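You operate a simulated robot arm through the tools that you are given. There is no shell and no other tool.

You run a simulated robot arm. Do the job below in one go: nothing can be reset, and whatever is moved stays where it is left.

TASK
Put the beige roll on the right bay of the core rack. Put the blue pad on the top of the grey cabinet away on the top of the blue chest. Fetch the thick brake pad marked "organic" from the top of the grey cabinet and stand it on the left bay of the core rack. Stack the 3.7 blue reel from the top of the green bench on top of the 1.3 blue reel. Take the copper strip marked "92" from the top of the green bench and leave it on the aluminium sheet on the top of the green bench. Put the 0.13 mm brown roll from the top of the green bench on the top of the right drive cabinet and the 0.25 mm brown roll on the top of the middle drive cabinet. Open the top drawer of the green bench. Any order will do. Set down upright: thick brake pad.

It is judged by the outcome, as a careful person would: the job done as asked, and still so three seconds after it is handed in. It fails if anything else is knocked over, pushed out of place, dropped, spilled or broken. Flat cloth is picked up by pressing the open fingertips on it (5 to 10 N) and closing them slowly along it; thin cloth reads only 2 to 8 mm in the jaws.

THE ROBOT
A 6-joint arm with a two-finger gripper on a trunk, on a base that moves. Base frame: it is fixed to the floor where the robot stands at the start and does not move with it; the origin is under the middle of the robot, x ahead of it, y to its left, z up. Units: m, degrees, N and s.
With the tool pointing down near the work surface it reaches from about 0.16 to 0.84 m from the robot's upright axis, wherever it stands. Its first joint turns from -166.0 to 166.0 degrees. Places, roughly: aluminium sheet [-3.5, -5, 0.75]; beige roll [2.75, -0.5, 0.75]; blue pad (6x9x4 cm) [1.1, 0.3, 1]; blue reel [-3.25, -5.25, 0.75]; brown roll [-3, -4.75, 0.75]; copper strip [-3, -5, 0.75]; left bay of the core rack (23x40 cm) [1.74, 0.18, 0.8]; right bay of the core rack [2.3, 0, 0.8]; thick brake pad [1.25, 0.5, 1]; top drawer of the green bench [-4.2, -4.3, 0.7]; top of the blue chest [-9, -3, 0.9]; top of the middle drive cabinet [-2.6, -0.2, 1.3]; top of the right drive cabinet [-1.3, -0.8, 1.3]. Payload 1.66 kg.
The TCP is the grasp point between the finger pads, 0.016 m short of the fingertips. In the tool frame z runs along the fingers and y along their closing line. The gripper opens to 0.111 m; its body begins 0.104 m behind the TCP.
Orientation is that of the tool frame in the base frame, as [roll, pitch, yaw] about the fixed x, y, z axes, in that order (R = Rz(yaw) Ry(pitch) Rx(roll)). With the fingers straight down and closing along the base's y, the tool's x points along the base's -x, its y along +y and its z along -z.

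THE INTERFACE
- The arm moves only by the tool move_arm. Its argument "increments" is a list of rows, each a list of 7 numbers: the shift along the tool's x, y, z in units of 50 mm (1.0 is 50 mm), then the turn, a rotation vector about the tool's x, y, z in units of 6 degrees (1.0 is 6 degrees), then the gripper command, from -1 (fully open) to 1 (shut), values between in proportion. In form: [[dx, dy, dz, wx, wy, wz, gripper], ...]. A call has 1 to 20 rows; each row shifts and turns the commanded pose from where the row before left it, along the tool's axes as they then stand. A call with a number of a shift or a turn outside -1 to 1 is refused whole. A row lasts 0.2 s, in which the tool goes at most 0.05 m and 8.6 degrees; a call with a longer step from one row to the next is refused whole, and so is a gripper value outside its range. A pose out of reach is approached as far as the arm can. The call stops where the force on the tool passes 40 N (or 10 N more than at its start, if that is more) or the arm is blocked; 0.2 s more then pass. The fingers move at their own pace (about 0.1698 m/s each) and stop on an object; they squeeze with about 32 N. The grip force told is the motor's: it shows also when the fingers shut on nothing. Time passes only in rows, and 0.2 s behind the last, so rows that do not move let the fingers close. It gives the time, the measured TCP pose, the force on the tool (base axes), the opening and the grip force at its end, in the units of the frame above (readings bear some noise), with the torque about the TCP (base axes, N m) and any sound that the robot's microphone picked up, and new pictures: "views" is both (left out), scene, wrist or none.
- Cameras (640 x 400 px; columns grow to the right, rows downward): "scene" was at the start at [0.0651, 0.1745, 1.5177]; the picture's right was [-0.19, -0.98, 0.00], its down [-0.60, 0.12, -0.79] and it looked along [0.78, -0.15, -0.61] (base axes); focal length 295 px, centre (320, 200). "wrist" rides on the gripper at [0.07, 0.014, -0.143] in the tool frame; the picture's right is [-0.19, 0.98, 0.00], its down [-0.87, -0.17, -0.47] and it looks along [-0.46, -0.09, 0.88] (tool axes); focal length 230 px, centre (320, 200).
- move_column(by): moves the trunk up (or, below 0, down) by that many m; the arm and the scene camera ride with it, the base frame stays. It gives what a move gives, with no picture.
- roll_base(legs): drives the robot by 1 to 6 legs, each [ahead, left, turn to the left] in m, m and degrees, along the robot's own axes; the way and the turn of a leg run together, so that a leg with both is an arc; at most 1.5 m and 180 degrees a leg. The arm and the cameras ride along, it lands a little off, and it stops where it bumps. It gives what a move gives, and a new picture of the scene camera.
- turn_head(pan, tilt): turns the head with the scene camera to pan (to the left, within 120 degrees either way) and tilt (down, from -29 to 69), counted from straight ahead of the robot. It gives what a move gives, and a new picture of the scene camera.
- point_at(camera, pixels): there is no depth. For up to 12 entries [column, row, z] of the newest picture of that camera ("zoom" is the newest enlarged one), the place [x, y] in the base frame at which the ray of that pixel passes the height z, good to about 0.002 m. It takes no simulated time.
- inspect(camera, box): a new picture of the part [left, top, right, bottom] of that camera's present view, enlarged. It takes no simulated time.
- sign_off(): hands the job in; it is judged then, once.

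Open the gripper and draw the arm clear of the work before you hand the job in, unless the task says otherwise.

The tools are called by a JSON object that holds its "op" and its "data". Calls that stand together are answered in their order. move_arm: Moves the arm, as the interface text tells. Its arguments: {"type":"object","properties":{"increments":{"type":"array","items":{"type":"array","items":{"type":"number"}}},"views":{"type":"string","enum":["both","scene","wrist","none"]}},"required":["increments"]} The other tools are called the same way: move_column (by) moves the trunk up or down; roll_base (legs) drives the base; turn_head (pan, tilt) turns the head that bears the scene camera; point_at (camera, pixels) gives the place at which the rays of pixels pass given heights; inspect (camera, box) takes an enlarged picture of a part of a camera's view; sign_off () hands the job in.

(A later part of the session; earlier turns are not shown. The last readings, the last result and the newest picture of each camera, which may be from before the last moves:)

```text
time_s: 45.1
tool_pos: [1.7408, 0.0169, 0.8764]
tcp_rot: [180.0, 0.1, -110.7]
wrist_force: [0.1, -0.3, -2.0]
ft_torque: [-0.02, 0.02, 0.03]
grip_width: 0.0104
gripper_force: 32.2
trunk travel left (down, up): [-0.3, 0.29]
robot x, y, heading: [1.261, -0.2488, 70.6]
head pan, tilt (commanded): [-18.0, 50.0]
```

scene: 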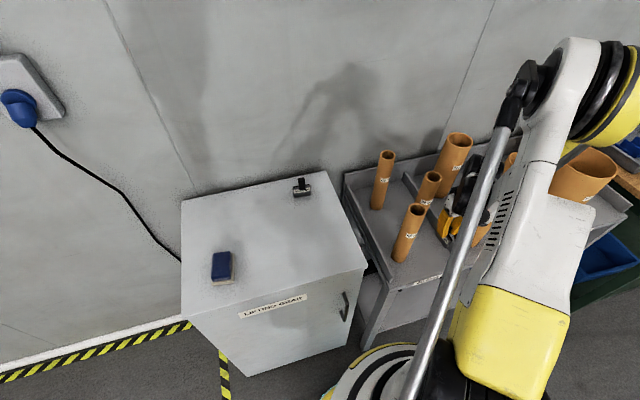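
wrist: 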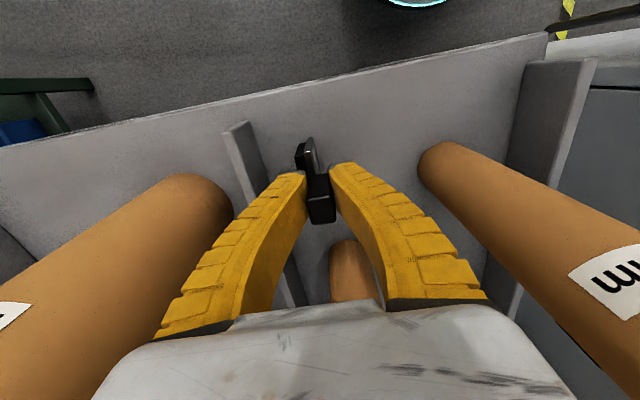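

{"op": "move_arm", "data": {"increments": [[0, 0, 0.04, 0, 0, 0, 1], [0, 0, 0.04, 0, 0, 0, 1], [0, 0, 0.04, 0, 0, 0, 1]], "views": "none"}}

{"op": "move_arm", "data": {"increments": [[0, 0, 0.04, 0, 0, 0, 1], [0, 0, 0.04, 0, 0, 0, 1], [0, 0, 0.04, 0, 0, 0, 1]], "views": "wrist"}}

```text
time_s: 45.9
tool_pos: [1.743, 0.0168, 0.8726]
tcp_rot: [179.9, 0.0, -110.9]
wrist_force: [-0.6, 1.4, 8.7]
ft_torque: [-0.17, 0.08, -0.06]
grip_width: 0.0138
gripper_force: 32.1
trunk travel left (down, up): [-0.3, 0.29]
robot x, y, heading: [1.2602, -0.2476, 70.3]
head pan, tilt (commanded): [-18.0, 50.0]
```

```text
time_s: 46.7
tool_pos: [1.7402, 0.017, 0.8659]
tcp_rot: [180.0, 0.1, -110.8]
wrist_force: [0.4, 7.2, 17.7]
ft_torque: [-0.01, 0.03, -0.04]
grip_width: 0.0228
gripper_force: 31.5
trunk travel left (down, up): [-0.3, 0.29]
robot x, y, heading: [1.256, -0.2493, 70.2]
head pan, tilt (commanded): [-18.0, 50.0]
```

wrist: 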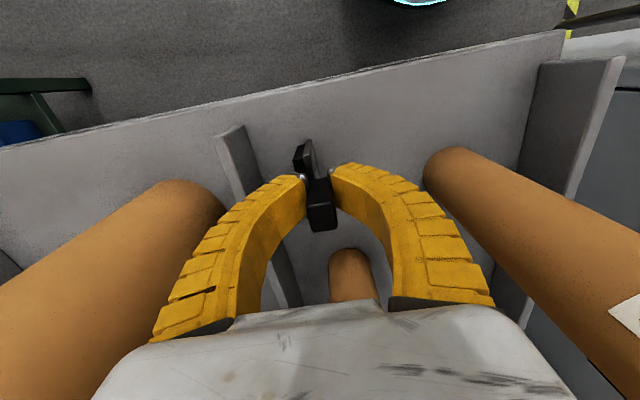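

Contact came at about z 0.874 and I pressed a little past it (17.7 N). I ease back up a few mm to relieve the force.

{"op": "move_arm", "data": {"increments": [[0, 0, -0.06, 0, 0, 0, 1], [0, 0, -0.06, 0, 0, 0, 1], [0, 0, 0, 0, 0, 0, 1]], "views": "wrist"}}

{"op": "inspect", "data": {"camera": "wrist", "box": [260, 110, 380, 240]}}

```text
time_s: 47.5
tool_pos: [1.7402, 0.0163, 0.8723]
tcp_rot: [180.0, 0.0, -110.8]
wrist_force: [-0.2, 2.0, 8.0]
ft_torque: [0.02, -0.02, -0.02]
grip_width: 0.0139
gripper_force: 32.3
trunk travel left (down, up): [-0.3, 0.29]
robot x, y, heading: [1.2587, -0.2487, 70.3]
head pan, tilt (commanded): [-18.0, 50.0]
```

wrist: 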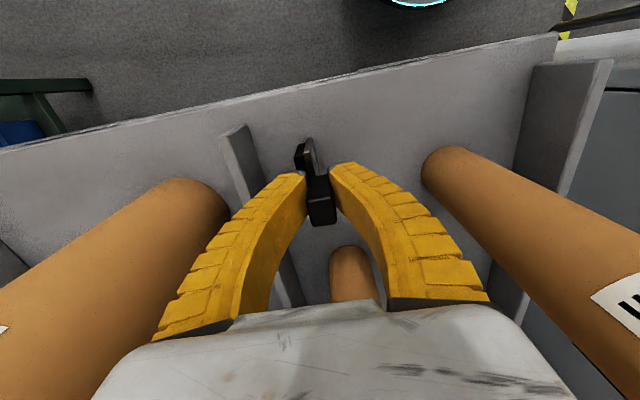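

```text
3.08 times, centred on (320, 175) of wrist
```

zoom: 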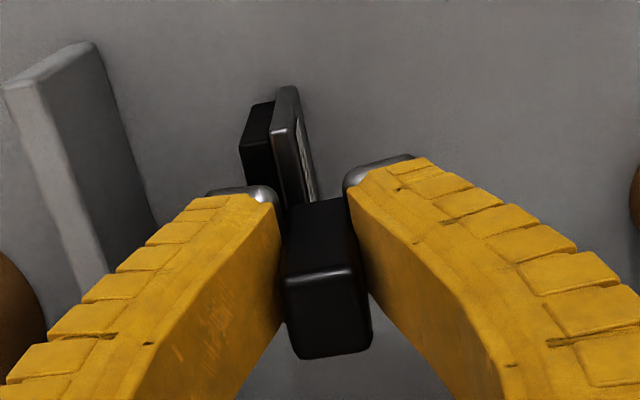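

The reading is back to about 8 N, like when it stood on the cabinet. I open the fingers part way, gently, and rise straight up.

{"op": "move_arm", "data": {"increments": [[0, 0, 0, 0, 0, 0, 0.7], [0, 0, 0, 0, 0, 0, 0.5], [0, 0, 0, 0, 0, 0, 0.3], [0, 0, 0, 0, 0, 0, 0.1], [0, 0, 0, 0, 0, 0, 0.1]], "views": "wrist"}}

{"op": "inspect", "data": {"camera": "wrist", "box": [260, 110, 380, 240]}}

```text
time_s: 48.7
tool_pos: [1.7412, 0.0165, 0.8712]
tcp_rot: [-179.9, 0.1, -110.9]
wrist_force: [0.3, 0.1, 0.9]
ft_torque: [0.0, 0.01, -0.03]
grip_width: 0.0524
gripper_force: 2.0
trunk travel left (down, up): [-0.3, 0.29]
robot x, y, heading: [1.2616, -0.2487, 70.2]
head pan, tilt (commanded): [-18.0, 50.0]
```

wrist: 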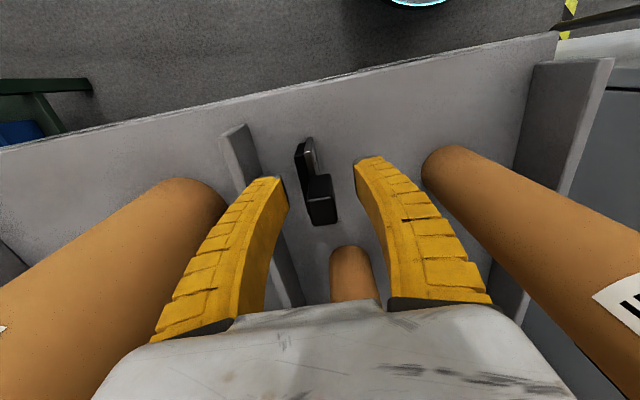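

```text
3.08 times, centred on (320, 175) of wrist
```

zoom: 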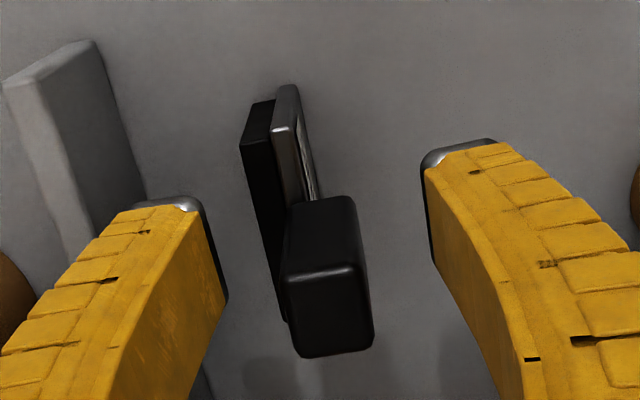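

The pad stands free and upright between the open fingers. I rise straight up.

{"op": "move_arm", "data": {"increments": [[0, 0, -0.3, 0, 0, 0, 0.1], [0, 0, -0.6, 0, 0, 0, 0.1], [0, 0, -0.9, 0, 0, 0, 0.1], [0, 0, -0.9, 0, 0, 0, 0.1], [0, 0, -0.9, 0, 0, 0, 0.1], [0, 0, -0.9, 0, 0, 0, 0.1], [0, 0, -0.9, 0, 0, 0, 0.1], [0, 0, -0.9, 0, 0, 0, 0.1], [0, 0, -0.9, 0, 0, 0, -0.5]], "views": "both"}}

{"op": "inspect", "data": {"camera": "wrist", "box": [180, 60, 440, 240]}}

```text
time_s: 50.7
tool_pos: [1.7407, 0.0161, 1.2331]
tcp_rot: [-179.9, 0.0, -110.8]
wrist_force: [-0.3, -0.1, 0.5]
ft_torque: [0.02, -0.01, 0.01]
grip_width: 0.0845
gripper_force: 0.5
trunk travel left (down, up): [-0.3, 0.29]
robot x, y, heading: [1.2618, -0.2495, 70.3]
head pan, tilt (commanded): [-18.0, 50.0]
```

scene: 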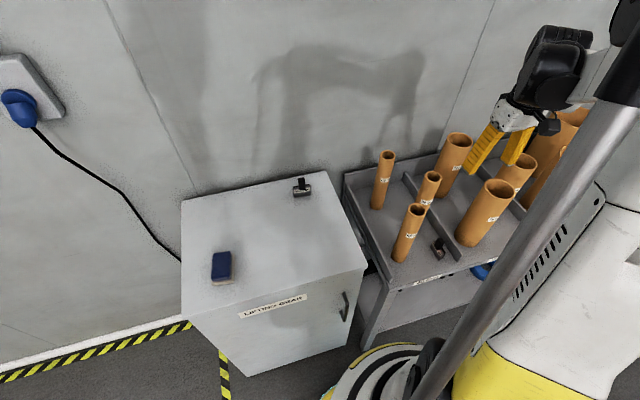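
wrist: 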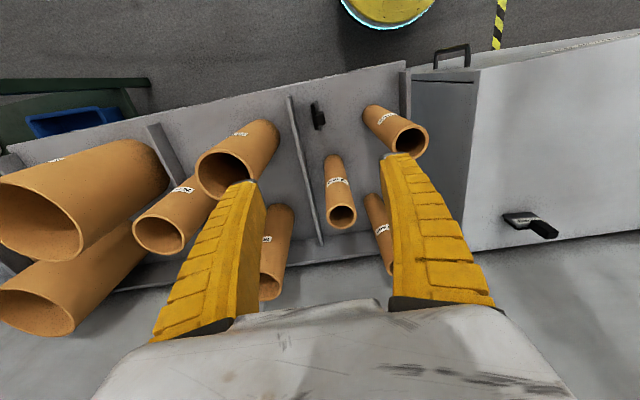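

```text
2.22 times, centred on (310, 150) of wrist
```

zoom: 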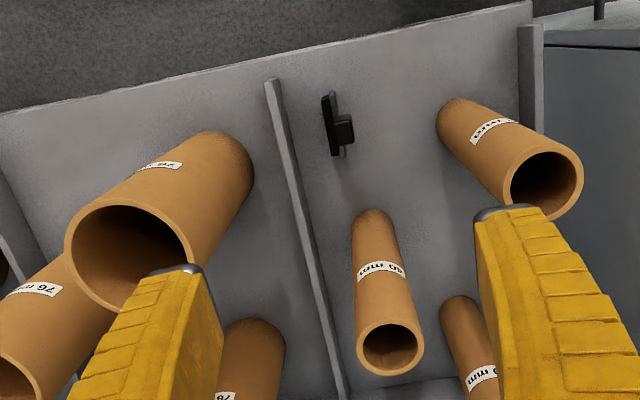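

The organic pad now stands upright in the left bay. I draw the arm back toward the robot and look right toward the wooden bench.

{"op": "move_arm", "data": {"increments": [[0.9, 0.2, -0.3, 0, 0, 0, -1], [0.9, 0.2, 0, 0, 0, 0, -1], [0.2, 0.9, 0, 0, 0, 0, -1], [0, 0.9, 0, 0, 0, 0, -1], [0, 0.9, 0, 0, 0, 0, -1], [0, 0.9, 0, 0, 0, 0, -1], [0, 0.9, 0, 0, 0, 0, -1], [0, 0.9, 0, 0, 0, 0, -1]], "views": "none"}}

{"op": "turn_head", "data": {"pan": -60, "tilt": 35}}

```text
time_s: 52.5
tool_pos: [1.4311, 0.0255, 1.2439]
tcp_rot: [179.9, 0.1, -110.9]
wrist_force: [0.3, -0.8, -1.0]
ft_torque: [-0.02, 0.0, 0.01]
grip_width: 0.1109
gripper_force: 0.2
trunk travel left (down, up): [-0.3, 0.29]
robot x, y, heading: [1.2576, -0.2488, 70.6]
head pan, tilt (commanded): [-18.0, 50.0]
```

```text
time_s: 53.6
tool_pos: [1.433, 0.0266, 1.2443]
tcp_rot: [180.0, 0.0, -110.8]
wrist_force: [0.0, 0.5, 0.0]
ft_torque: [0.01, -0.01, -0.02]
grip_width: 0.1109
gripper_force: 0.1
trunk travel left (down, up): [-0.3, 0.29]
robot x, y, heading: [1.2569, -0.2478, 70.3]
head pan, tilt (commanded): [-60.0, 35.0]
```

scene: 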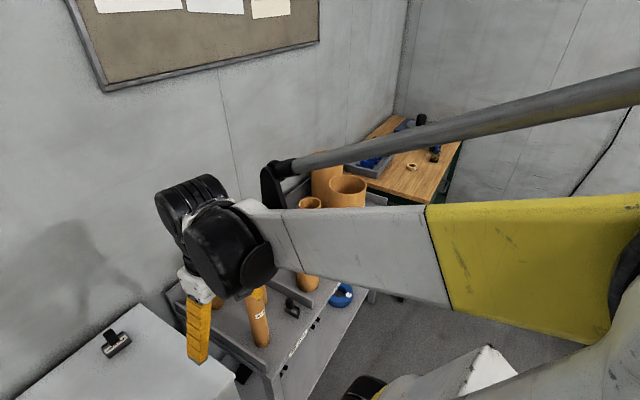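

The beige roll is visible at about (411,167) on the wooden bench. I measure it and the bench edges.

{"op": "point_at", "data": {"camera": "scene", "pixels": [[411, 168, 0.75], [411, 168, 0.8], [461, 143, 0.75], [425, 204, 0.75], [430, 204, 0.8], [347, 178, 1.1]]}}

{"op": "inspect", "data": {"camera": "scene", "box": [330, 100, 490, 210]}}

```text
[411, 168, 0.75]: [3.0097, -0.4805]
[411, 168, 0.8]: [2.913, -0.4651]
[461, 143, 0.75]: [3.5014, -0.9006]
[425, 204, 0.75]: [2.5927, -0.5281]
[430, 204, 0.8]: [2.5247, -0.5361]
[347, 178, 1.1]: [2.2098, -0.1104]
```

```text
3.64 times, centred on (410, 155) of scene
```

zoom: 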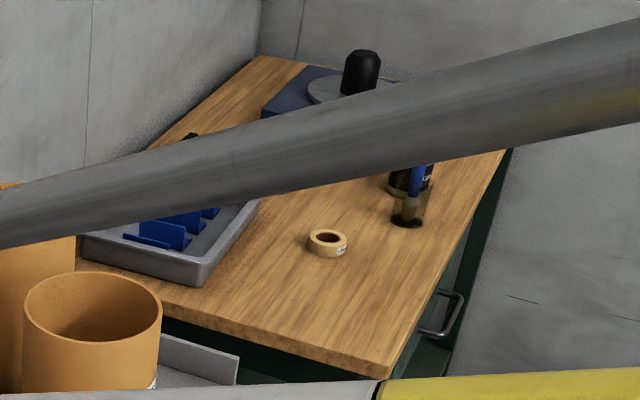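

The roll is masking tape near (2.85,-0.47); the bench's front edge starts near (2.55,-0.53). I back off a little and slide right along the rack to a stand between right bay and bench.

{"op": "roll_base", "data": {"legs": [[-0.2, 0, 0], [0, -1.1, 0]]}}

{"op": "turn_head", "data": {"pan": -25, "tilt": 50}}

```text
time_s: 60.3
tool_pos: [2.3691, -0.5354, 1.2447]
tcp_rot: [-180.0, -0.1, -111.9]
wrist_force: [-0.2, -0.1, -0.3]
ft_torque: [-0.01, 0.0, 0.0]
grip_width: 0.111
gripper_force: 0.2
trunk travel left (down, up): [-0.3, 0.29]
robot x, y, heading: [2.1899, -0.8075, 68.8]
head pan, tilt (commanded): [-60.0, 35.0]
```

scene: 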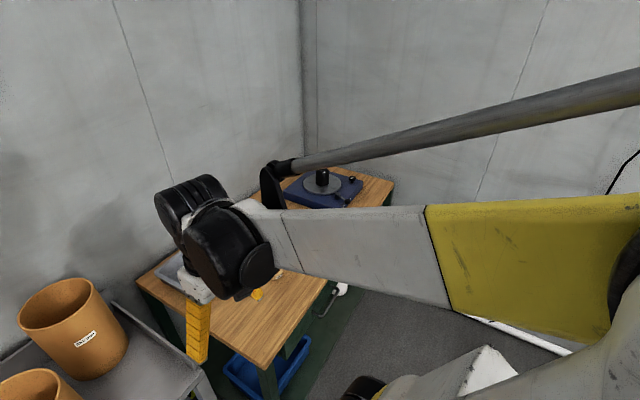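

```text
time_s: 61.3
tool_pos: [2.3692, -0.534, 1.2444]
tcp_rot: [-180.0, -0.1, -111.9]
wrist_force: [0.1, 0.2, 0.0]
ft_torque: [-0.03, -0.01, 0.0]
grip_width: 0.111
gripper_force: 0.1
trunk travel left (down, up): [-0.3, 0.29]
robot x, y, heading: [2.1905, -0.8069, 69.3]
head pan, tilt (commanded): [-25.0, 50.0]
```

scene: 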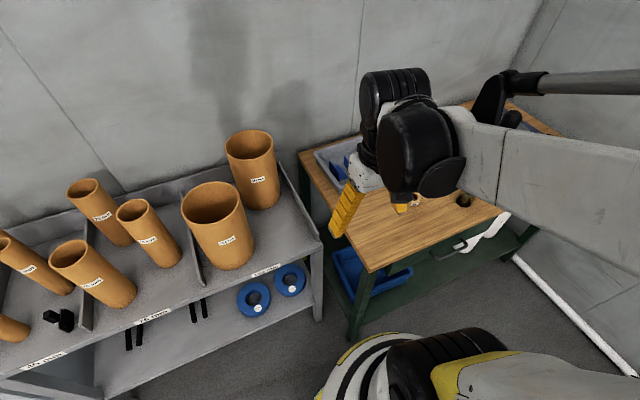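

The right bay with two large cores is visible, and the roll at about (405,207) beside the gripper. I measure the bay and bench, and enlarge.

{"op": "point_at", "data": {"camera": "scene", "pixels": [[318, 242, 0.78], [203, 284, 0.78], [187, 195, 0.78], [283, 168, 0.78], [238, 268, 0.78], [216, 258, 0.78], [254, 250, 0.78], [278, 205, 0.78], [280, 235, 0.78], [370, 270, 0.75], [405, 210, 0.75], [300, 152, 0.75]]}}

{"op": "inspect", "data": {"camera": "scene", "box": [160, 110, 340, 310]}}

{"op": "inspect", "data": {"camera": "scene", "box": [340, 140, 540, 270]}}

```text
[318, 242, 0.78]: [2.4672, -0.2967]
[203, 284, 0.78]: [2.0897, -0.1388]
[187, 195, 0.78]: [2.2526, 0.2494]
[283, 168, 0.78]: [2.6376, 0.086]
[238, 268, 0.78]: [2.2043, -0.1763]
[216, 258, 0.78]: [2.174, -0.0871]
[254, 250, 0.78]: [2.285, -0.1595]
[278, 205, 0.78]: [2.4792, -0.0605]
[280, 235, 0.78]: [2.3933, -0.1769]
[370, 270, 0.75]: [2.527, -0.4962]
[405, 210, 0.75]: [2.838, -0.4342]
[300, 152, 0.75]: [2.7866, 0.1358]
```

```text
2.00 times, centred on (250, 210) of scene
```

zoom: 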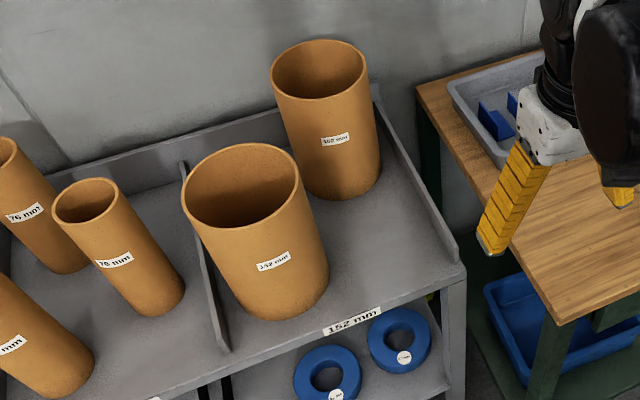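

```text
3.08 times, centred on (440, 205) of scene
```

zoom: 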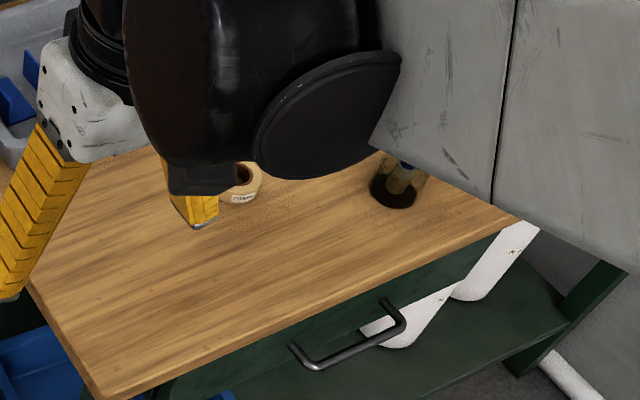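

The roll lies at about (2.84,-0.43) near a bottle with a brush. I carry the gripper over there at height for a wrist view.

{"op": "move_arm", "data": {"increments": [[-0.544, -0.794, 0, 0, 0, 0, -1], [-0.544, -0.794, 0, 0, 0, 0, -1], [-0.544, -0.794, 0, 0, 0, 0, -1], [-0.544, -0.794, 0, 0, 0, 0, -1], [-0.544, -0.794, 0, 0, 0, 0, -1], [-0.544, -0.794, 0, 0, 0, 0, -1], [-0.544, -0.794, 0, 0, 0, 0, -1], [-0.544, -0.794, 0, 0, 0, 0, -1], [-0.544, -0.794, 0, 0, 0, 0, -1], [-0.544, -0.794, 0, 0, 0, 0, -1], [0, 0, 0.6, 0, 0, 0, -1]]}}

```text
time_s: 63.7
tool_pos: [2.8391, -0.4285, 1.2134]
tcp_rot: [-179.9, 0.0, -111.8]
wrist_force: [-1.1, -0.5, 0.3]
ft_torque: [-0.01, -0.02, -0.03]
grip_width: 0.111
gripper_force: 0.0
trunk travel left (down, up): [-0.3, 0.29]
robot x, y, heading: [2.1903, -0.8081, 69.1]
head pan, tilt (commanded): [-25.0, 50.0]
```

scene: 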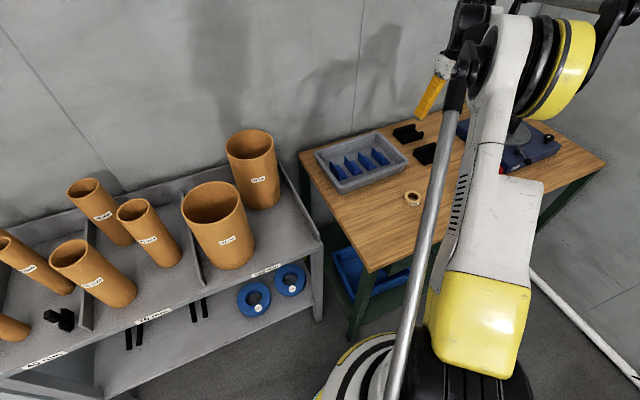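
wrist: 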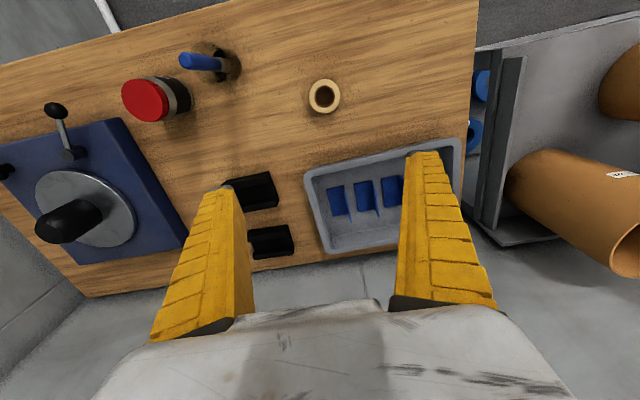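

The roll shows at wrist (324,96) and scene (412,198). I triangulate its place and height.

{"op": "point_at", "data": {"camera": "wrist", "pixels": [[324, 96, 0.72], [324, 96, 0.75], [324, 96, 0.78], [309, 97, 0.76], [340, 95, 0.76], [324, 81, 0.76], [325, 113, 0.76]]}}

{"op": "point_at", "data": {"camera": "scene", "pixels": [[412, 198, 0.72], [412, 198, 0.75], [412, 198, 0.78]]}}

{"op": "inspect", "data": {"camera": "wrist", "box": [260, 50, 390, 140]}}

{"op": "inspect", "data": {"camera": "scene", "box": [380, 170, 450, 230]}}

```text
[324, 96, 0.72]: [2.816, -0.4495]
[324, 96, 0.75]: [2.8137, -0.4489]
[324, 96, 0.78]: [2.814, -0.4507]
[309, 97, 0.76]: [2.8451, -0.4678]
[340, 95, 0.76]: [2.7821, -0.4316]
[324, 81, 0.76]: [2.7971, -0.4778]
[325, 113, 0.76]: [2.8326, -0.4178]
```

```text
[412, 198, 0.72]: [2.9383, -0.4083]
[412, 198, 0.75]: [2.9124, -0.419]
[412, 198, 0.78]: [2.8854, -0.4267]
```

```text
4.44 times, centred on (325, 95) of wrist
```

zoom: 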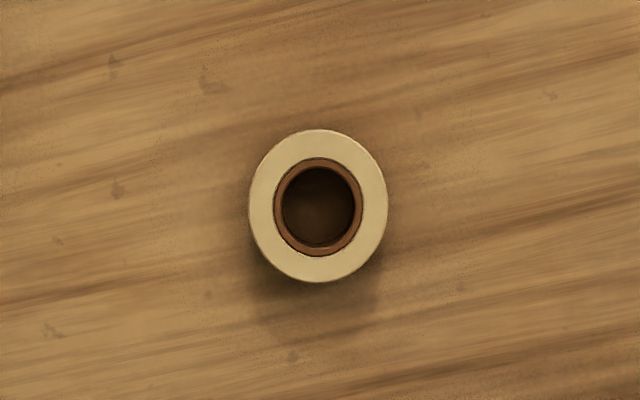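

```text
6.67 times, centred on (415, 200) of scene
```

zoom: 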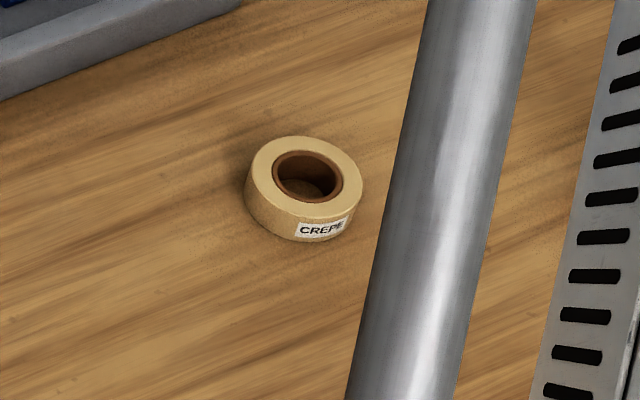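

Both rays meet at (2.814,-0.449) with the roll's top near z 0.86, diameter about 60 mm. I centre over it and come down to z 0.95 to look again.

{"op": "move_arm", "data": {"increments": [[0.566, 0.312, 0.5, 0, 0, 0, -1], [0, 0, 0.95, 0, 0, 0, -1], [0, 0, 0.95, 0, 0, 0, -1], [0, 0, 0.95, 0, 0, 0, -1], [0, 0, 0.95, 0, 0, 0, -1], [0, 0, 0.95, 0, 0, 0, -1], [0, 0, 0, 0, 0, 0, -1]]}}

{"op": "inspect", "data": {"camera": "wrist", "box": [240, 80, 400, 200]}}

```text
time_s: 65.3
tool_pos: [2.8101, -0.45, 0.9522]
tcp_rot: [179.9, 0.0, -111.8]
wrist_force: [-0.7, -0.9, 1.2]
ft_torque: [0.0, 0.01, 0.0]
grip_width: 0.1107
gripper_force: 0.1
trunk travel left (down, up): [-0.3, 0.29]
robot x, y, heading: [2.1902, -0.8047, 69.2]
head pan, tilt (commanded): [-25.0, 50.0]
```

scene: 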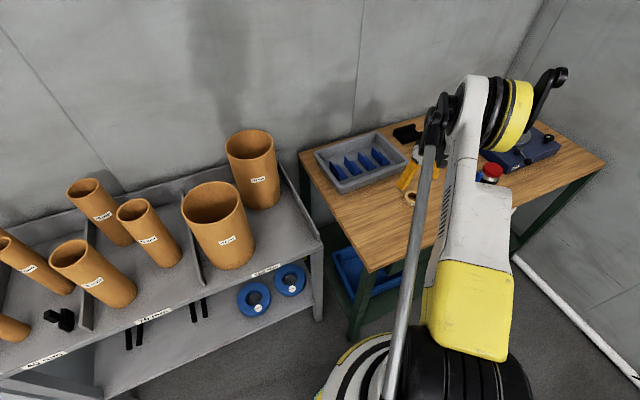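
wrist: 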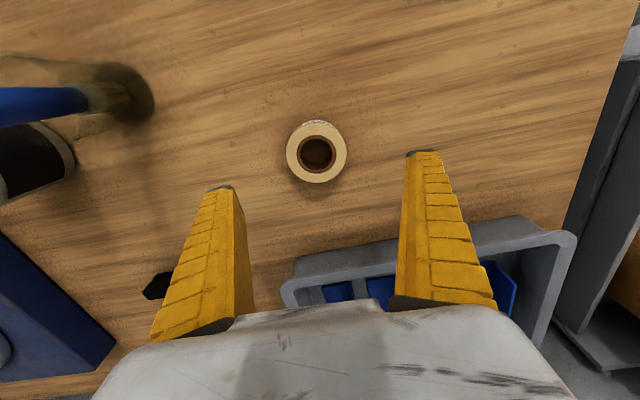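

```text
3.33 times, centred on (320, 140) of wrist
```

zoom: 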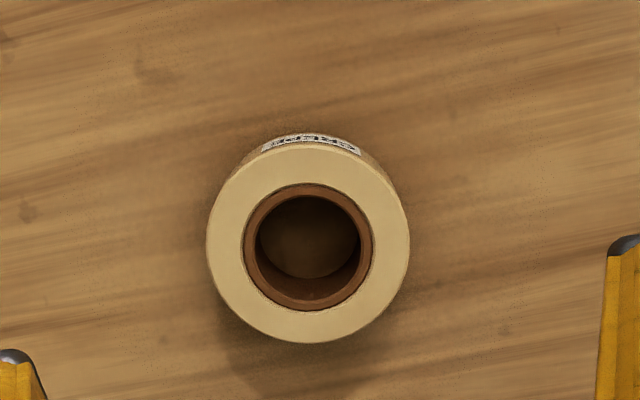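

The roll is nearly centred (wrist (316,153) against the axis at (320,155)). I shift a few mm and descend toward it.

{"op": "move_arm", "data": {"increments": [[0.04, -0.075, 0.6, 0, 0, 0, -1], [0, 0, 0.6, 0, 0, 0, -1], [0, 0, 0.4, 0, 0, 0, -1], [0, 0, 0, 0, 0, 0, -1]], "views": "wrist"}}

{"op": "inspect", "data": {"camera": "wrist", "box": [200, 100, 440, 260]}}

```text
time_s: 66.3
tool_pos: [2.8146, -0.4524, 0.8705]
tcp_rot: [180.0, 0.1, -111.8]
wrist_force: [0.1, 0.3, -0.2]
ft_torque: [-0.01, -0.02, 0.02]
grip_width: 0.1108
gripper_force: 0.1
trunk travel left (down, up): [-0.3, 0.29]
robot x, y, heading: [2.1863, -0.8033, 69.3]
head pan, tilt (commanded): [-25.0, 50.0]
```

wrist: 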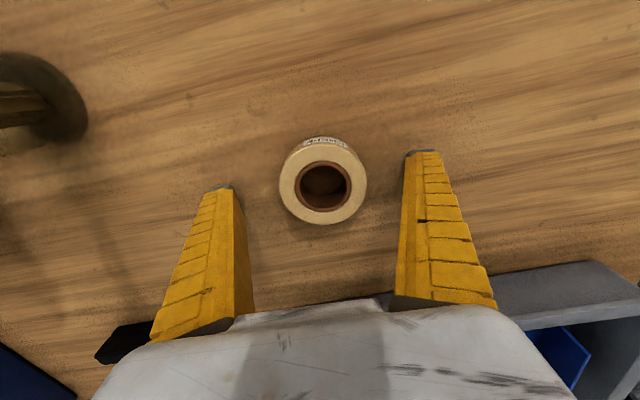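

```text
2.50 times, centred on (320, 180) of wrist
```

zoom: 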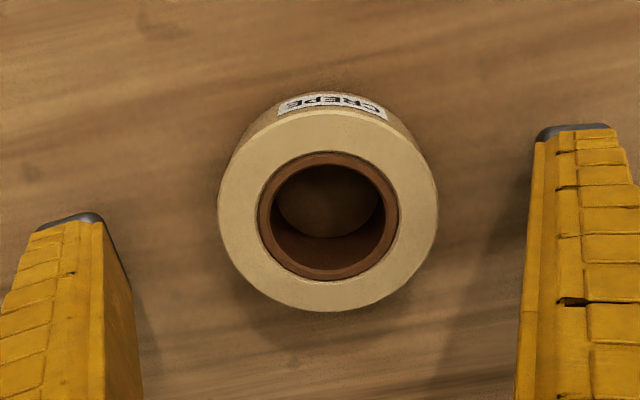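

The roll's top is close to TCP height. I go down in small steps, checking the force, before closing.

{"op": "move_arm", "data": {"increments": [[0.04, 0.03, 0.15, 0, 0, 0, -1], [0, 0, 0.15, 0, 0, 0, -1], [0, 0, 0, 0, 0, 0, -1]], "views": "none"}}

{"op": "move_arm", "data": {"increments": [[0, 0, 0.06, 0, 0, 0, -1], [0, 0, 0.06, 0, 0, 0, -1], [0, 0, 0, 0, 0, 0, -1]], "views": "wrist"}}

```text
time_s: 67.1
tool_pos: [2.814, -0.4522, 0.8602]
tcp_rot: [-179.9, 0.2, -111.8]
wrist_force: [7.2, 10.6, 36.6]
ft_torque: [0.58, 1.17, -0.66]
grip_width: 0.1118
gripper_force: 0.0
trunk travel left (down, up): [-0.3, 0.29]
robot x, y, heading: [2.1963, -0.804, 69.3]
head pan, tilt (commanded): [-25.0, 50.0]
```

```text
time_s: 67.4
tool_pos: [2.8149, -0.4537, 0.859]
tcp_rot: [-180.0, 0.2, -111.8]
wrist_force: [2.1, -0.7, 29.4]
ft_torque: [0.26, 0.6, 0.11]
grip_width: 0.1116
gripper_force: 0.0
trunk travel left (down, up): [-0.3, 0.29]
robot x, y, heading: [2.194, -0.804, 69.1]
head pan, tilt (commanded): [-25.0, 50.0]
stopped in row 1: the force on the tool passed its limit at 54 N (the readings are from after the stop); the commanded pose is now the measured one
```

wrist: 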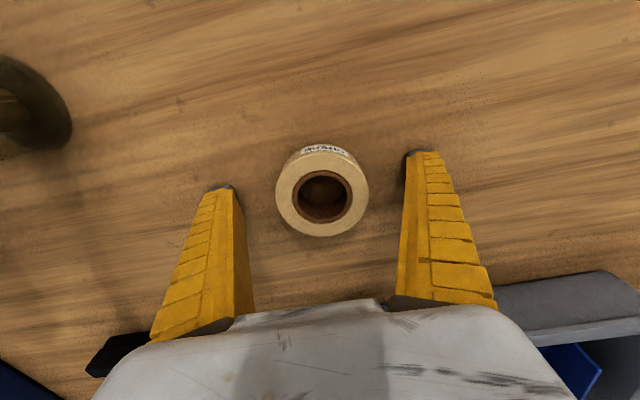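

The fingertips touched the bench (bench top ≈0.845). I lift about 5 mm and close on the roll.

{"op": "move_arm", "data": {"increments": [[0, 0, -0.12, 0, 0, 0, -1], [0, 0, 0, 0, 0, 0, -1]], "views": "none"}}

{"op": "move_arm", "data": {"increments": [[0, 0, 0, 0, 0, 0, -0.4], [0, 0, 0, 0, 0, 0, -0.1], [0, 0, 0, 0, 0, 0, 0.3], [0, 0, 0, 0, 0, 0, 1], [0, 0, 0, 0, 0, 0, 1]], "views": "wrist"}}

```text
time_s: 68.0
tool_pos: [2.8161, -0.453, 0.8633]
tcp_rot: [179.9, 0.1, -111.9]
wrist_force: [0.8, -0.9, 0.3]
ft_torque: [-0.01, 0.0, 0.0]
grip_width: 0.1108
gripper_force: 0.0
trunk travel left (down, up): [-0.3, 0.29]
robot x, y, heading: [2.1916, -0.8046, 69.4]
head pan, tilt (commanded): [-25.0, 50.0]
```

```text
time_s: 69.2
tool_pos: [2.8136, -0.4524, 0.8656]
tcp_rot: [-179.9, 0.2, -111.8]
wrist_force: [4.8, 3.7, 27.8]
ft_torque: [0.02, -0.03, -0.06]
grip_width: 0.0563
gripper_force: 31.7
trunk travel left (down, up): [-0.3, 0.29]
robot x, y, heading: [2.1907, -0.8036, 69.2]
head pan, tilt (commanded): [-25.0, 50.0]
```

wrist: 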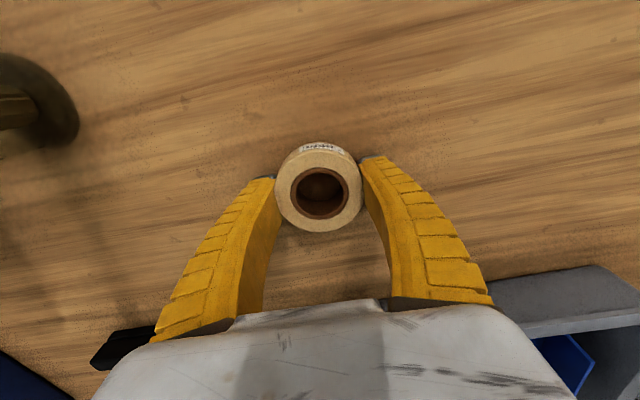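

The roll is held (56 mm); closing pressed the tips on the bench a little. I lift it clear.

{"op": "move_arm", "data": {"increments": [[0, 0, -0.2, 0, 0, 0, 1], [0, 0, -0.6, 0, 0, 0, 1], [0, 0, -0.9, 0, 0, 0, 1], [0, 0, -0.9, 0, 0, 0, 1], [0, 0, -0.9, 0, 0, 0, 1], [0, 0, -0.9, 0, 0, 0, 1], [0, 0, -0.9, 0, 0, 0, 1], [0, 0, -0.9, 0, 0, 0, 1], [0, 0, -0.9, 0, 0, 0, 1], [0, 0, -0.5, 0, 0, 0, 1]]}}

```text
time_s: 71.4
tool_pos: [2.8166, -0.4537, 1.2438]
tcp_rot: [180.0, 0.0, -111.8]
wrist_force: [0.0, -0.1, -0.2]
ft_torque: [0.01, -0.03, 0.0]
grip_width: 0.0564
gripper_force: 32.1
trunk travel left (down, up): [-0.3, 0.29]
robot x, y, heading: [2.1921, -0.8063, 69.1]
head pan, tilt (commanded): [-25.0, 50.0]
```

scene: 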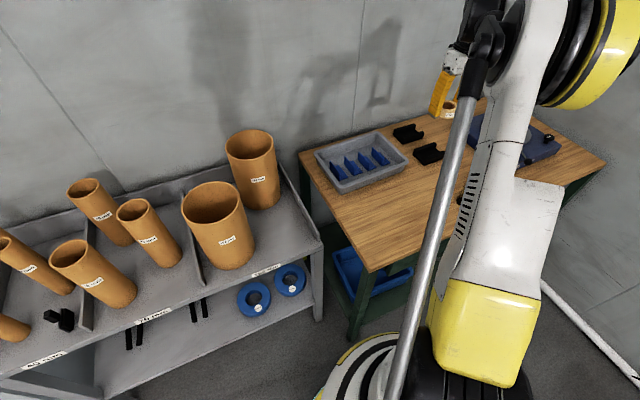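
wrist: 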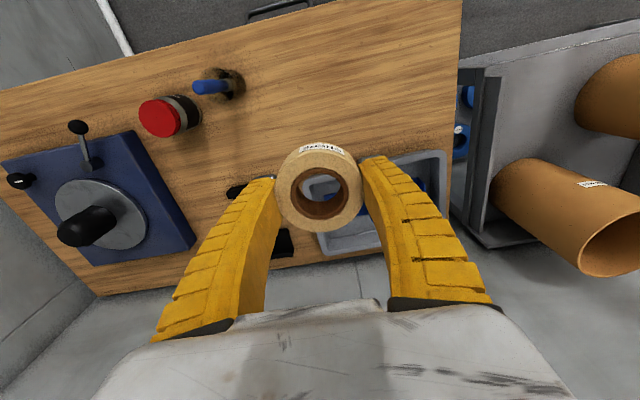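

The roll is clear. I carry it at height to above the free front-right area of the right bay, about (2.40,-0.15).

{"op": "move_arm", "data": {"increments": [[-0.23, 0.909, 0, 0, 0, 0, 1], [-0.23, 0.909, 0, 0, 0, 0, 1], [-0.23, 0.909, 0, 0, 0, 0, 1], [-0.23, 0.909, 0, 0, 0, 0, 1], [-0.23, 0.909, 0, 0, 0, 0, 1], [-0.23, 0.909, 0, 0, 0, 0, 1], [-0.23, 0.909, 0, 0, 0, 0, 1], [-0.23, 0.909, 0, 0, 0, 0, 1], [-0.23, 0.909, 0, 0, 0, 0, 1], [-0.23, 0.909, 0, 0, 0, 0, 1], [-0.23, 0.909, 0, 0, 0, 0, 1], [0, 0, 0, 0, 0, 0, 1]]}}

{"op": "inspect", "data": {"camera": "wrist", "box": [160, 40, 480, 240]}}

```text
time_s: 74.0
tool_pos: [2.3965, -0.1489, 1.2419]
tcp_rot: [-179.9, 0.0, -111.9]
wrist_force: [0.7, -0.1, -0.4]
ft_torque: [0.0, 0.04, 0.02]
grip_width: 0.0564
gripper_force: 32.2
trunk travel left (down, up): [-0.3, 0.29]
robot x, y, heading: [2.1889, -0.8044, 69.0]
head pan, tilt (commanded): [-25.0, 50.0]
```

scene: 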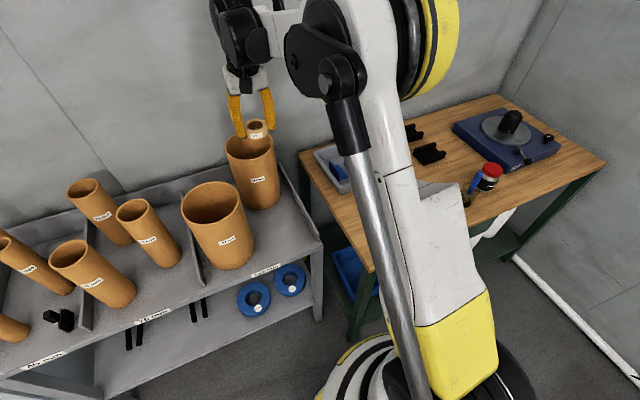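
wrist: 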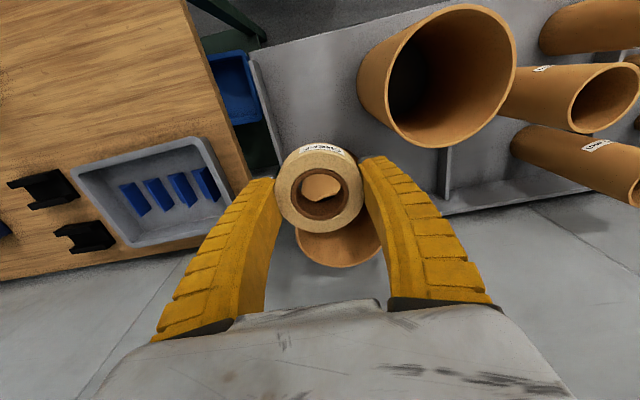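

```text
2.00 times, centred on (320, 140) of wrist
```

zoom: 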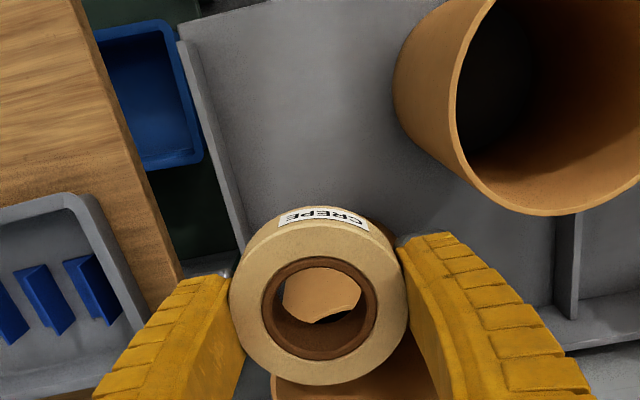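

The free patch of shelf lies at wrist (310,90) between the front core and right divider. I measure the core rings and the divider.

{"op": "point_at", "data": {"camera": "wrist", "pixels": [[437, 75, 1.06], [437, 75, 1.1], [390, 65, 1.06], [514, 75, 1.06], [357, 85, 0.78], [256, 75, 0.78], [282, 150, 0.78], [250, 62, 0.84], [340, 30, 0.78], [320, 110, 0.78], [340, 266, 1.06], [300, 240, 1.06]]}}

{"op": "point_at", "data": {"camera": "scene", "pixels": [[208, 200, 1.06], [208, 200, 1.1], [238, 268, 0.78], [237, 195, 1.06], [279, 170, 0.84], [320, 233, 0.84]]}}

```text
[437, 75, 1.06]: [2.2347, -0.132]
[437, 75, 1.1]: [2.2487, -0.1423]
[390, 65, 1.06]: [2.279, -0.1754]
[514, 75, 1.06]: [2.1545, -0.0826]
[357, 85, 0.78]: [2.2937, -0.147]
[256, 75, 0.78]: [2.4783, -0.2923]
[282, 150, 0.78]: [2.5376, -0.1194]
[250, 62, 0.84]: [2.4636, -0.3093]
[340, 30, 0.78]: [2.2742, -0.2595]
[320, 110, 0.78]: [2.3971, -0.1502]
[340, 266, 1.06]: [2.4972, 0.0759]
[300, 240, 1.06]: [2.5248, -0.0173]
```

```text
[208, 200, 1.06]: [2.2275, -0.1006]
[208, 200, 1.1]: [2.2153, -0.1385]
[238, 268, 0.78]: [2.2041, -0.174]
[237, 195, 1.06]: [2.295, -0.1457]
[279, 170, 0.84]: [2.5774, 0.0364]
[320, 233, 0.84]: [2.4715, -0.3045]
```

The front core is centred near (2.23,-0.11) with radius 0.085, so (2.408,-0.188) leaves good room. I shift there and lower to just above the shelf.

{"op": "move_arm", "data": {"increments": [[0.64, -0.506, 0.2, 0, 0, 0, 1], [0, 0, 0.95, 0, 0, 0, 1], [0, 0, 0.95, 0, 0, 0, 1], [0, 0, 0.95, 0, 0, 0, 1], [0, 0, 0.95, 0, 0, 0, 1], [0, 0, 0.95, 0, 0, 0, 1], [0, 0, 0.95, 0, 0, 0, 1], [0, 0, 0.95, 0, 0, 0, 1], [0, 0, 0.9, 0, 0, 0, 1], [0, 0, 0, 0, 0, 0, 1]]}}

```text
time_s: 76.2
tool_pos: [2.4063, -0.19, 0.8542]
tcp_rot: [180.0, 0.2, -111.8]
wrist_force: [-0.3, -0.9, 0.3]
ft_torque: [0.03, -0.04, 0.0]
grip_width: 0.0564
gripper_force: 31.9
trunk travel left (down, up): [-0.3, 0.29]
robot x, y, heading: [2.1919, -0.8076, 69.0]
head pan, tilt (commanded): [-25.0, 50.0]
```

scene: 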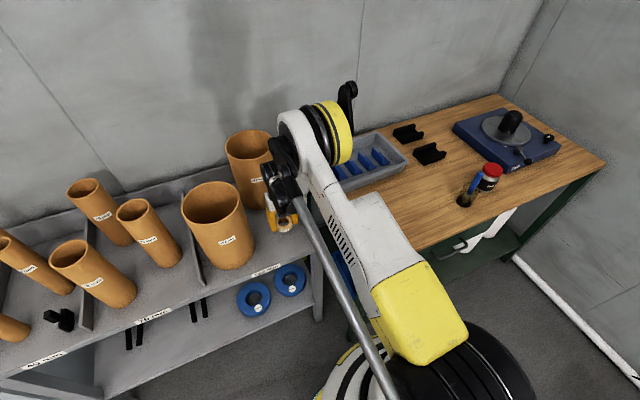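
wrist: 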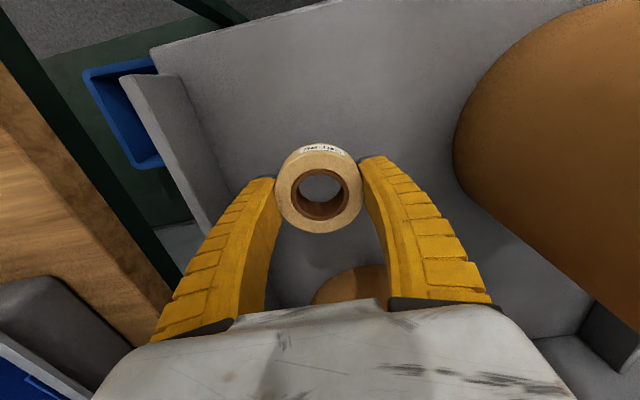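

Clear on all sides. I lower to z 0.815, then creep.

{"op": "move_arm", "data": {"increments": [[0, 0, 0.4, 0, 0, 0, 1], [0, 0, 0.36, 0, 0, 0, 1], [0, 0, 0, 0, 0, 0, 1]], "views": "none"}}

{"op": "move_arm", "data": {"increments": [[0, 0, 0.06, 0, 0, 0, 1], [0, 0, 0, 0, 0, 0, 1]], "views": "none"}}

{"op": "move_arm", "data": {"increments": [[0, 0, 0.06, 0, 0, 0, 1], [0, 0, 0, 0, 0, 0, 1]], "views": "none"}}

```text
time_s: 77.0
tool_pos: [2.4075, -0.1904, 0.8163]
tcp_rot: [179.9, 0.0, -111.9]
wrist_force: [0.1, 0.0, -1.1]
ft_torque: [-0.03, -0.03, 0.01]
grip_width: 0.0564
gripper_force: 32.1
trunk travel left (down, up): [-0.3, 0.29]
robot x, y, heading: [2.1888, -0.8045, 69.2]
head pan, tilt (commanded): [-25.0, 50.0]
```

```text
time_s: 77.6
tool_pos: [2.407, -0.1904, 0.8163]
tcp_rot: [-180.0, 0.2, -111.8]
wrist_force: [4.4, 9.7, 25.6]
ft_torque: [0.08, -0.12, -0.01]
grip_width: 0.0567
gripper_force: 31.5
trunk travel left (down, up): [-0.3, 0.29]
robot x, y, heading: [2.1919, -0.8054, 69.2]
head pan, tilt (commanded): [-25.0, 50.0]
```

```text
time_s: 78.0
tool_pos: [2.4072, -0.1897, 0.8165]
tcp_rot: [180.0, 0.3, -111.8]
wrist_force: [-0.9, -2.3, 21.7]
ft_torque: [-0.09, 0.04, 0.1]
grip_width: 0.0565
gripper_force: 31.6
trunk travel left (down, up): [-0.3, 0.29]
robot x, y, heading: [2.1894, -0.8046, 69.2]
head pan, tilt (commanded): [-25.0, 50.0]
stopped in row 1: the force on the tool passed its limit at 44 N (the readings are from after the stop); the commanded pose is now the measured one
```

The roll rests on the shelf (contact near z 0.816). I relieve the force and open the fingers gently to about 85 mm.

{"op": "move_arm", "data": {"increments": [[0, 0, -0.03, 0, 0, 0, 1], [0, 0, 0, 0, 0, 0, 1], [0, 0, 0, 0, 0, 0, -0.1], [0, 0, 0, 0, 0, 0, -0.3], [0, 0, 0, 0, 0, 0, -0.5], [0, 0, 0, 0, 0, 0, -0.5]], "views": "wrist"}}

```text
time_s: 79.4
tool_pos: [2.4089, -0.1887, 0.8158]
tcp_rot: [180.0, 0.3, -111.9]
wrist_force: [0.3, -0.1, 0.0]
ft_torque: [0.0, -0.02, -0.01]
grip_width: 0.0848
gripper_force: 1.3
trunk travel left (down, up): [-0.3, 0.29]
robot x, y, heading: [2.1921, -0.8078, 68.9]
head pan, tilt (commanded): [-25.0, 50.0]
```

wrist: 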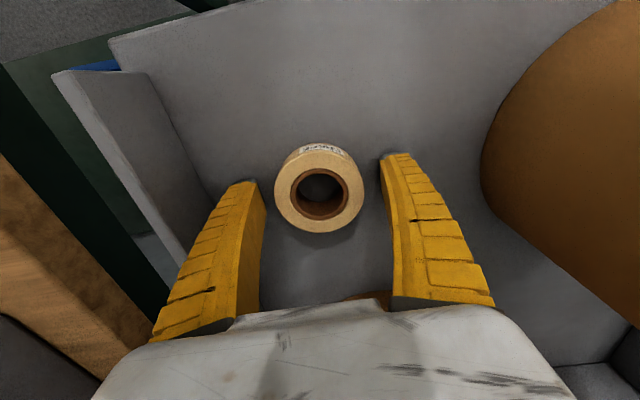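

The roll lies flat and free. I rise straight up and retract.

{"op": "move_arm", "data": {"increments": [[0, 0, -0.5, 0, 0, 0, -0.5], [0, 0, -0.95, 0, 0, 0, -0.5], [0, 0, -0.95, 0, 0, 0, -0.5], [0, 0, -0.95, 0, 0, 0, -0.5], [0, 0, -0.95, 0, 0, 0, -0.5], [0, 0, -0.95, 0, 0, 0, -0.5], [0, 0, -0.95, 0, 0, 0, -0.5], [0, 0, -0.95, 0, 0, 0, -0.5], [0, 0, -0.95, 0, 0, 0, -0.5], [0.8, 0, 0, 0, 0, 0, -1], [0.8, 0, 0, 0, 0, 0, -1], [0.8, 0, 0, 0, 0, 0, -1], [0.8, 0, 0, 0, 0, 0, -1], [0.8, 0, 0, 0, 0, 0, -1], [0.8, 0, 0, 0, 0, 0, -1], [0.8, 0, 0, 0, 0, 0, -1], [0, 0, 0, 0, 0, 0, -1]]}}

{"op": "inspect", "data": {"camera": "scene", "box": [0, 120, 340, 340]}}

```text
time_s: 83.0
tool_pos: [2.3009, -0.4515, 1.2194]
tcp_rot: [180.0, 0.2, -111.7]
wrist_force: [-0.5, 0.2, -0.6]
ft_torque: [-0.03, 0.04, -0.02]
grip_width: 0.1105
gripper_force: 0.0
trunk travel left (down, up): [-0.3, 0.29]
robot x, y, heading: [2.1935, -0.8025, 69.2]
head pan, tilt (commanded): [-25.0, 50.0]
```

scene: 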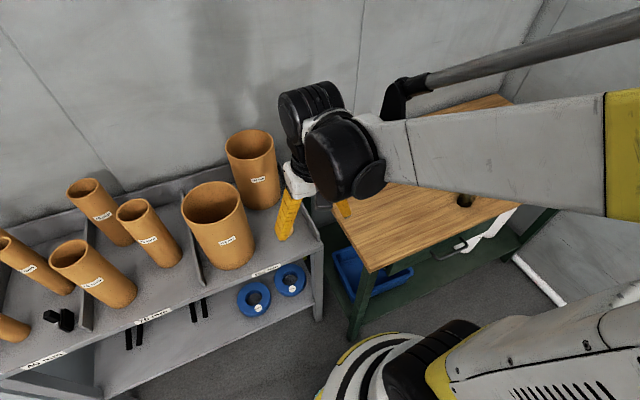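
wrist: 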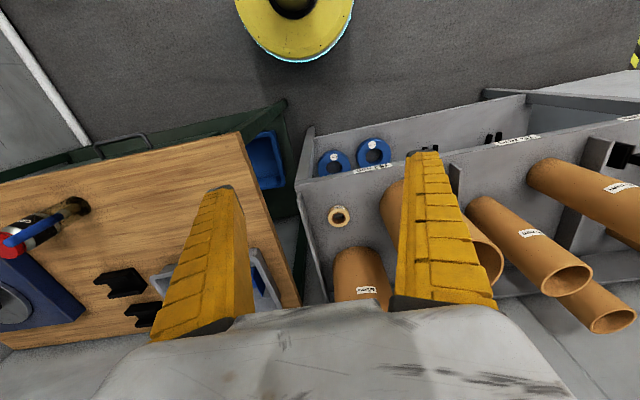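

```text
1.82 times, centred on (170, 230) of scene
```

zoom: 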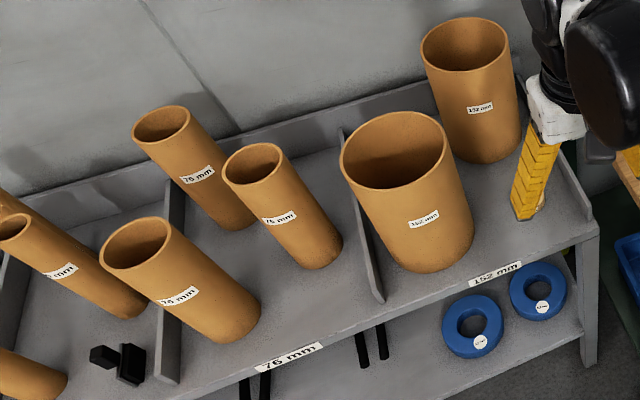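

The roll is in the right bay and the brake pad still stands. I slide back left to the cabinet for the blue pad.

{"op": "roll_base", "data": {"legs": [[0, 1.02, 0], [0.1, 0, 0]]}}

{"op": "turn_head", "data": {"pan": 15, "tilt": 50}}

```text
time_s: 88.9
tool_pos: [1.3872, -0.0111, 1.2184]
tcp_rot: [179.9, 0.2, -110.4]
wrist_force: [-0.7, 1.2, 0.0]
ft_torque: [-0.05, 0.02, 0.01]
grip_width: 0.1111
gripper_force: 0.0
trunk travel left (down, up): [-0.3, 0.29]
robot x, y, heading: [1.286, -0.3716, 70.4]
head pan, tilt (commanded): [-25.0, 50.0]
```

scene: 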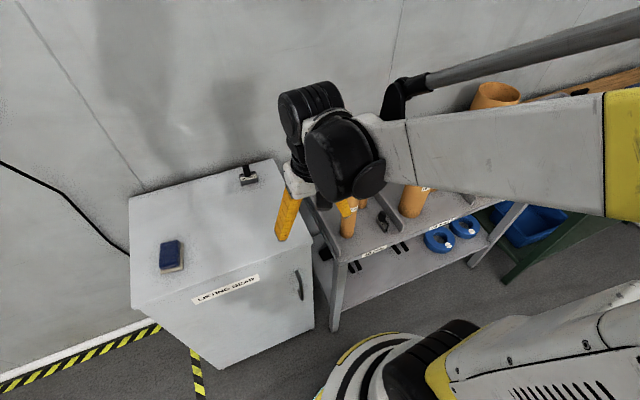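

```text
time_s: 90.0
tool_pos: [1.3858, -0.0137, 1.2201]
tcp_rot: [180.0, 0.2, -110.4]
wrist_force: [0.3, -0.7, 0.6]
ft_torque: [0.0, 0.01, 0.03]
grip_width: 0.1108
gripper_force: 0.1
trunk travel left (down, up): [-0.3, 0.29]
robot x, y, heading: [1.2851, -0.3714, 70.8]
head pan, tilt (commanded): [15.0, 50.0]
```

scene: 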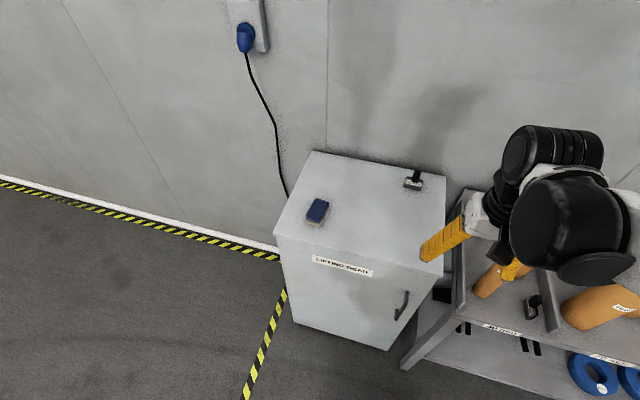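

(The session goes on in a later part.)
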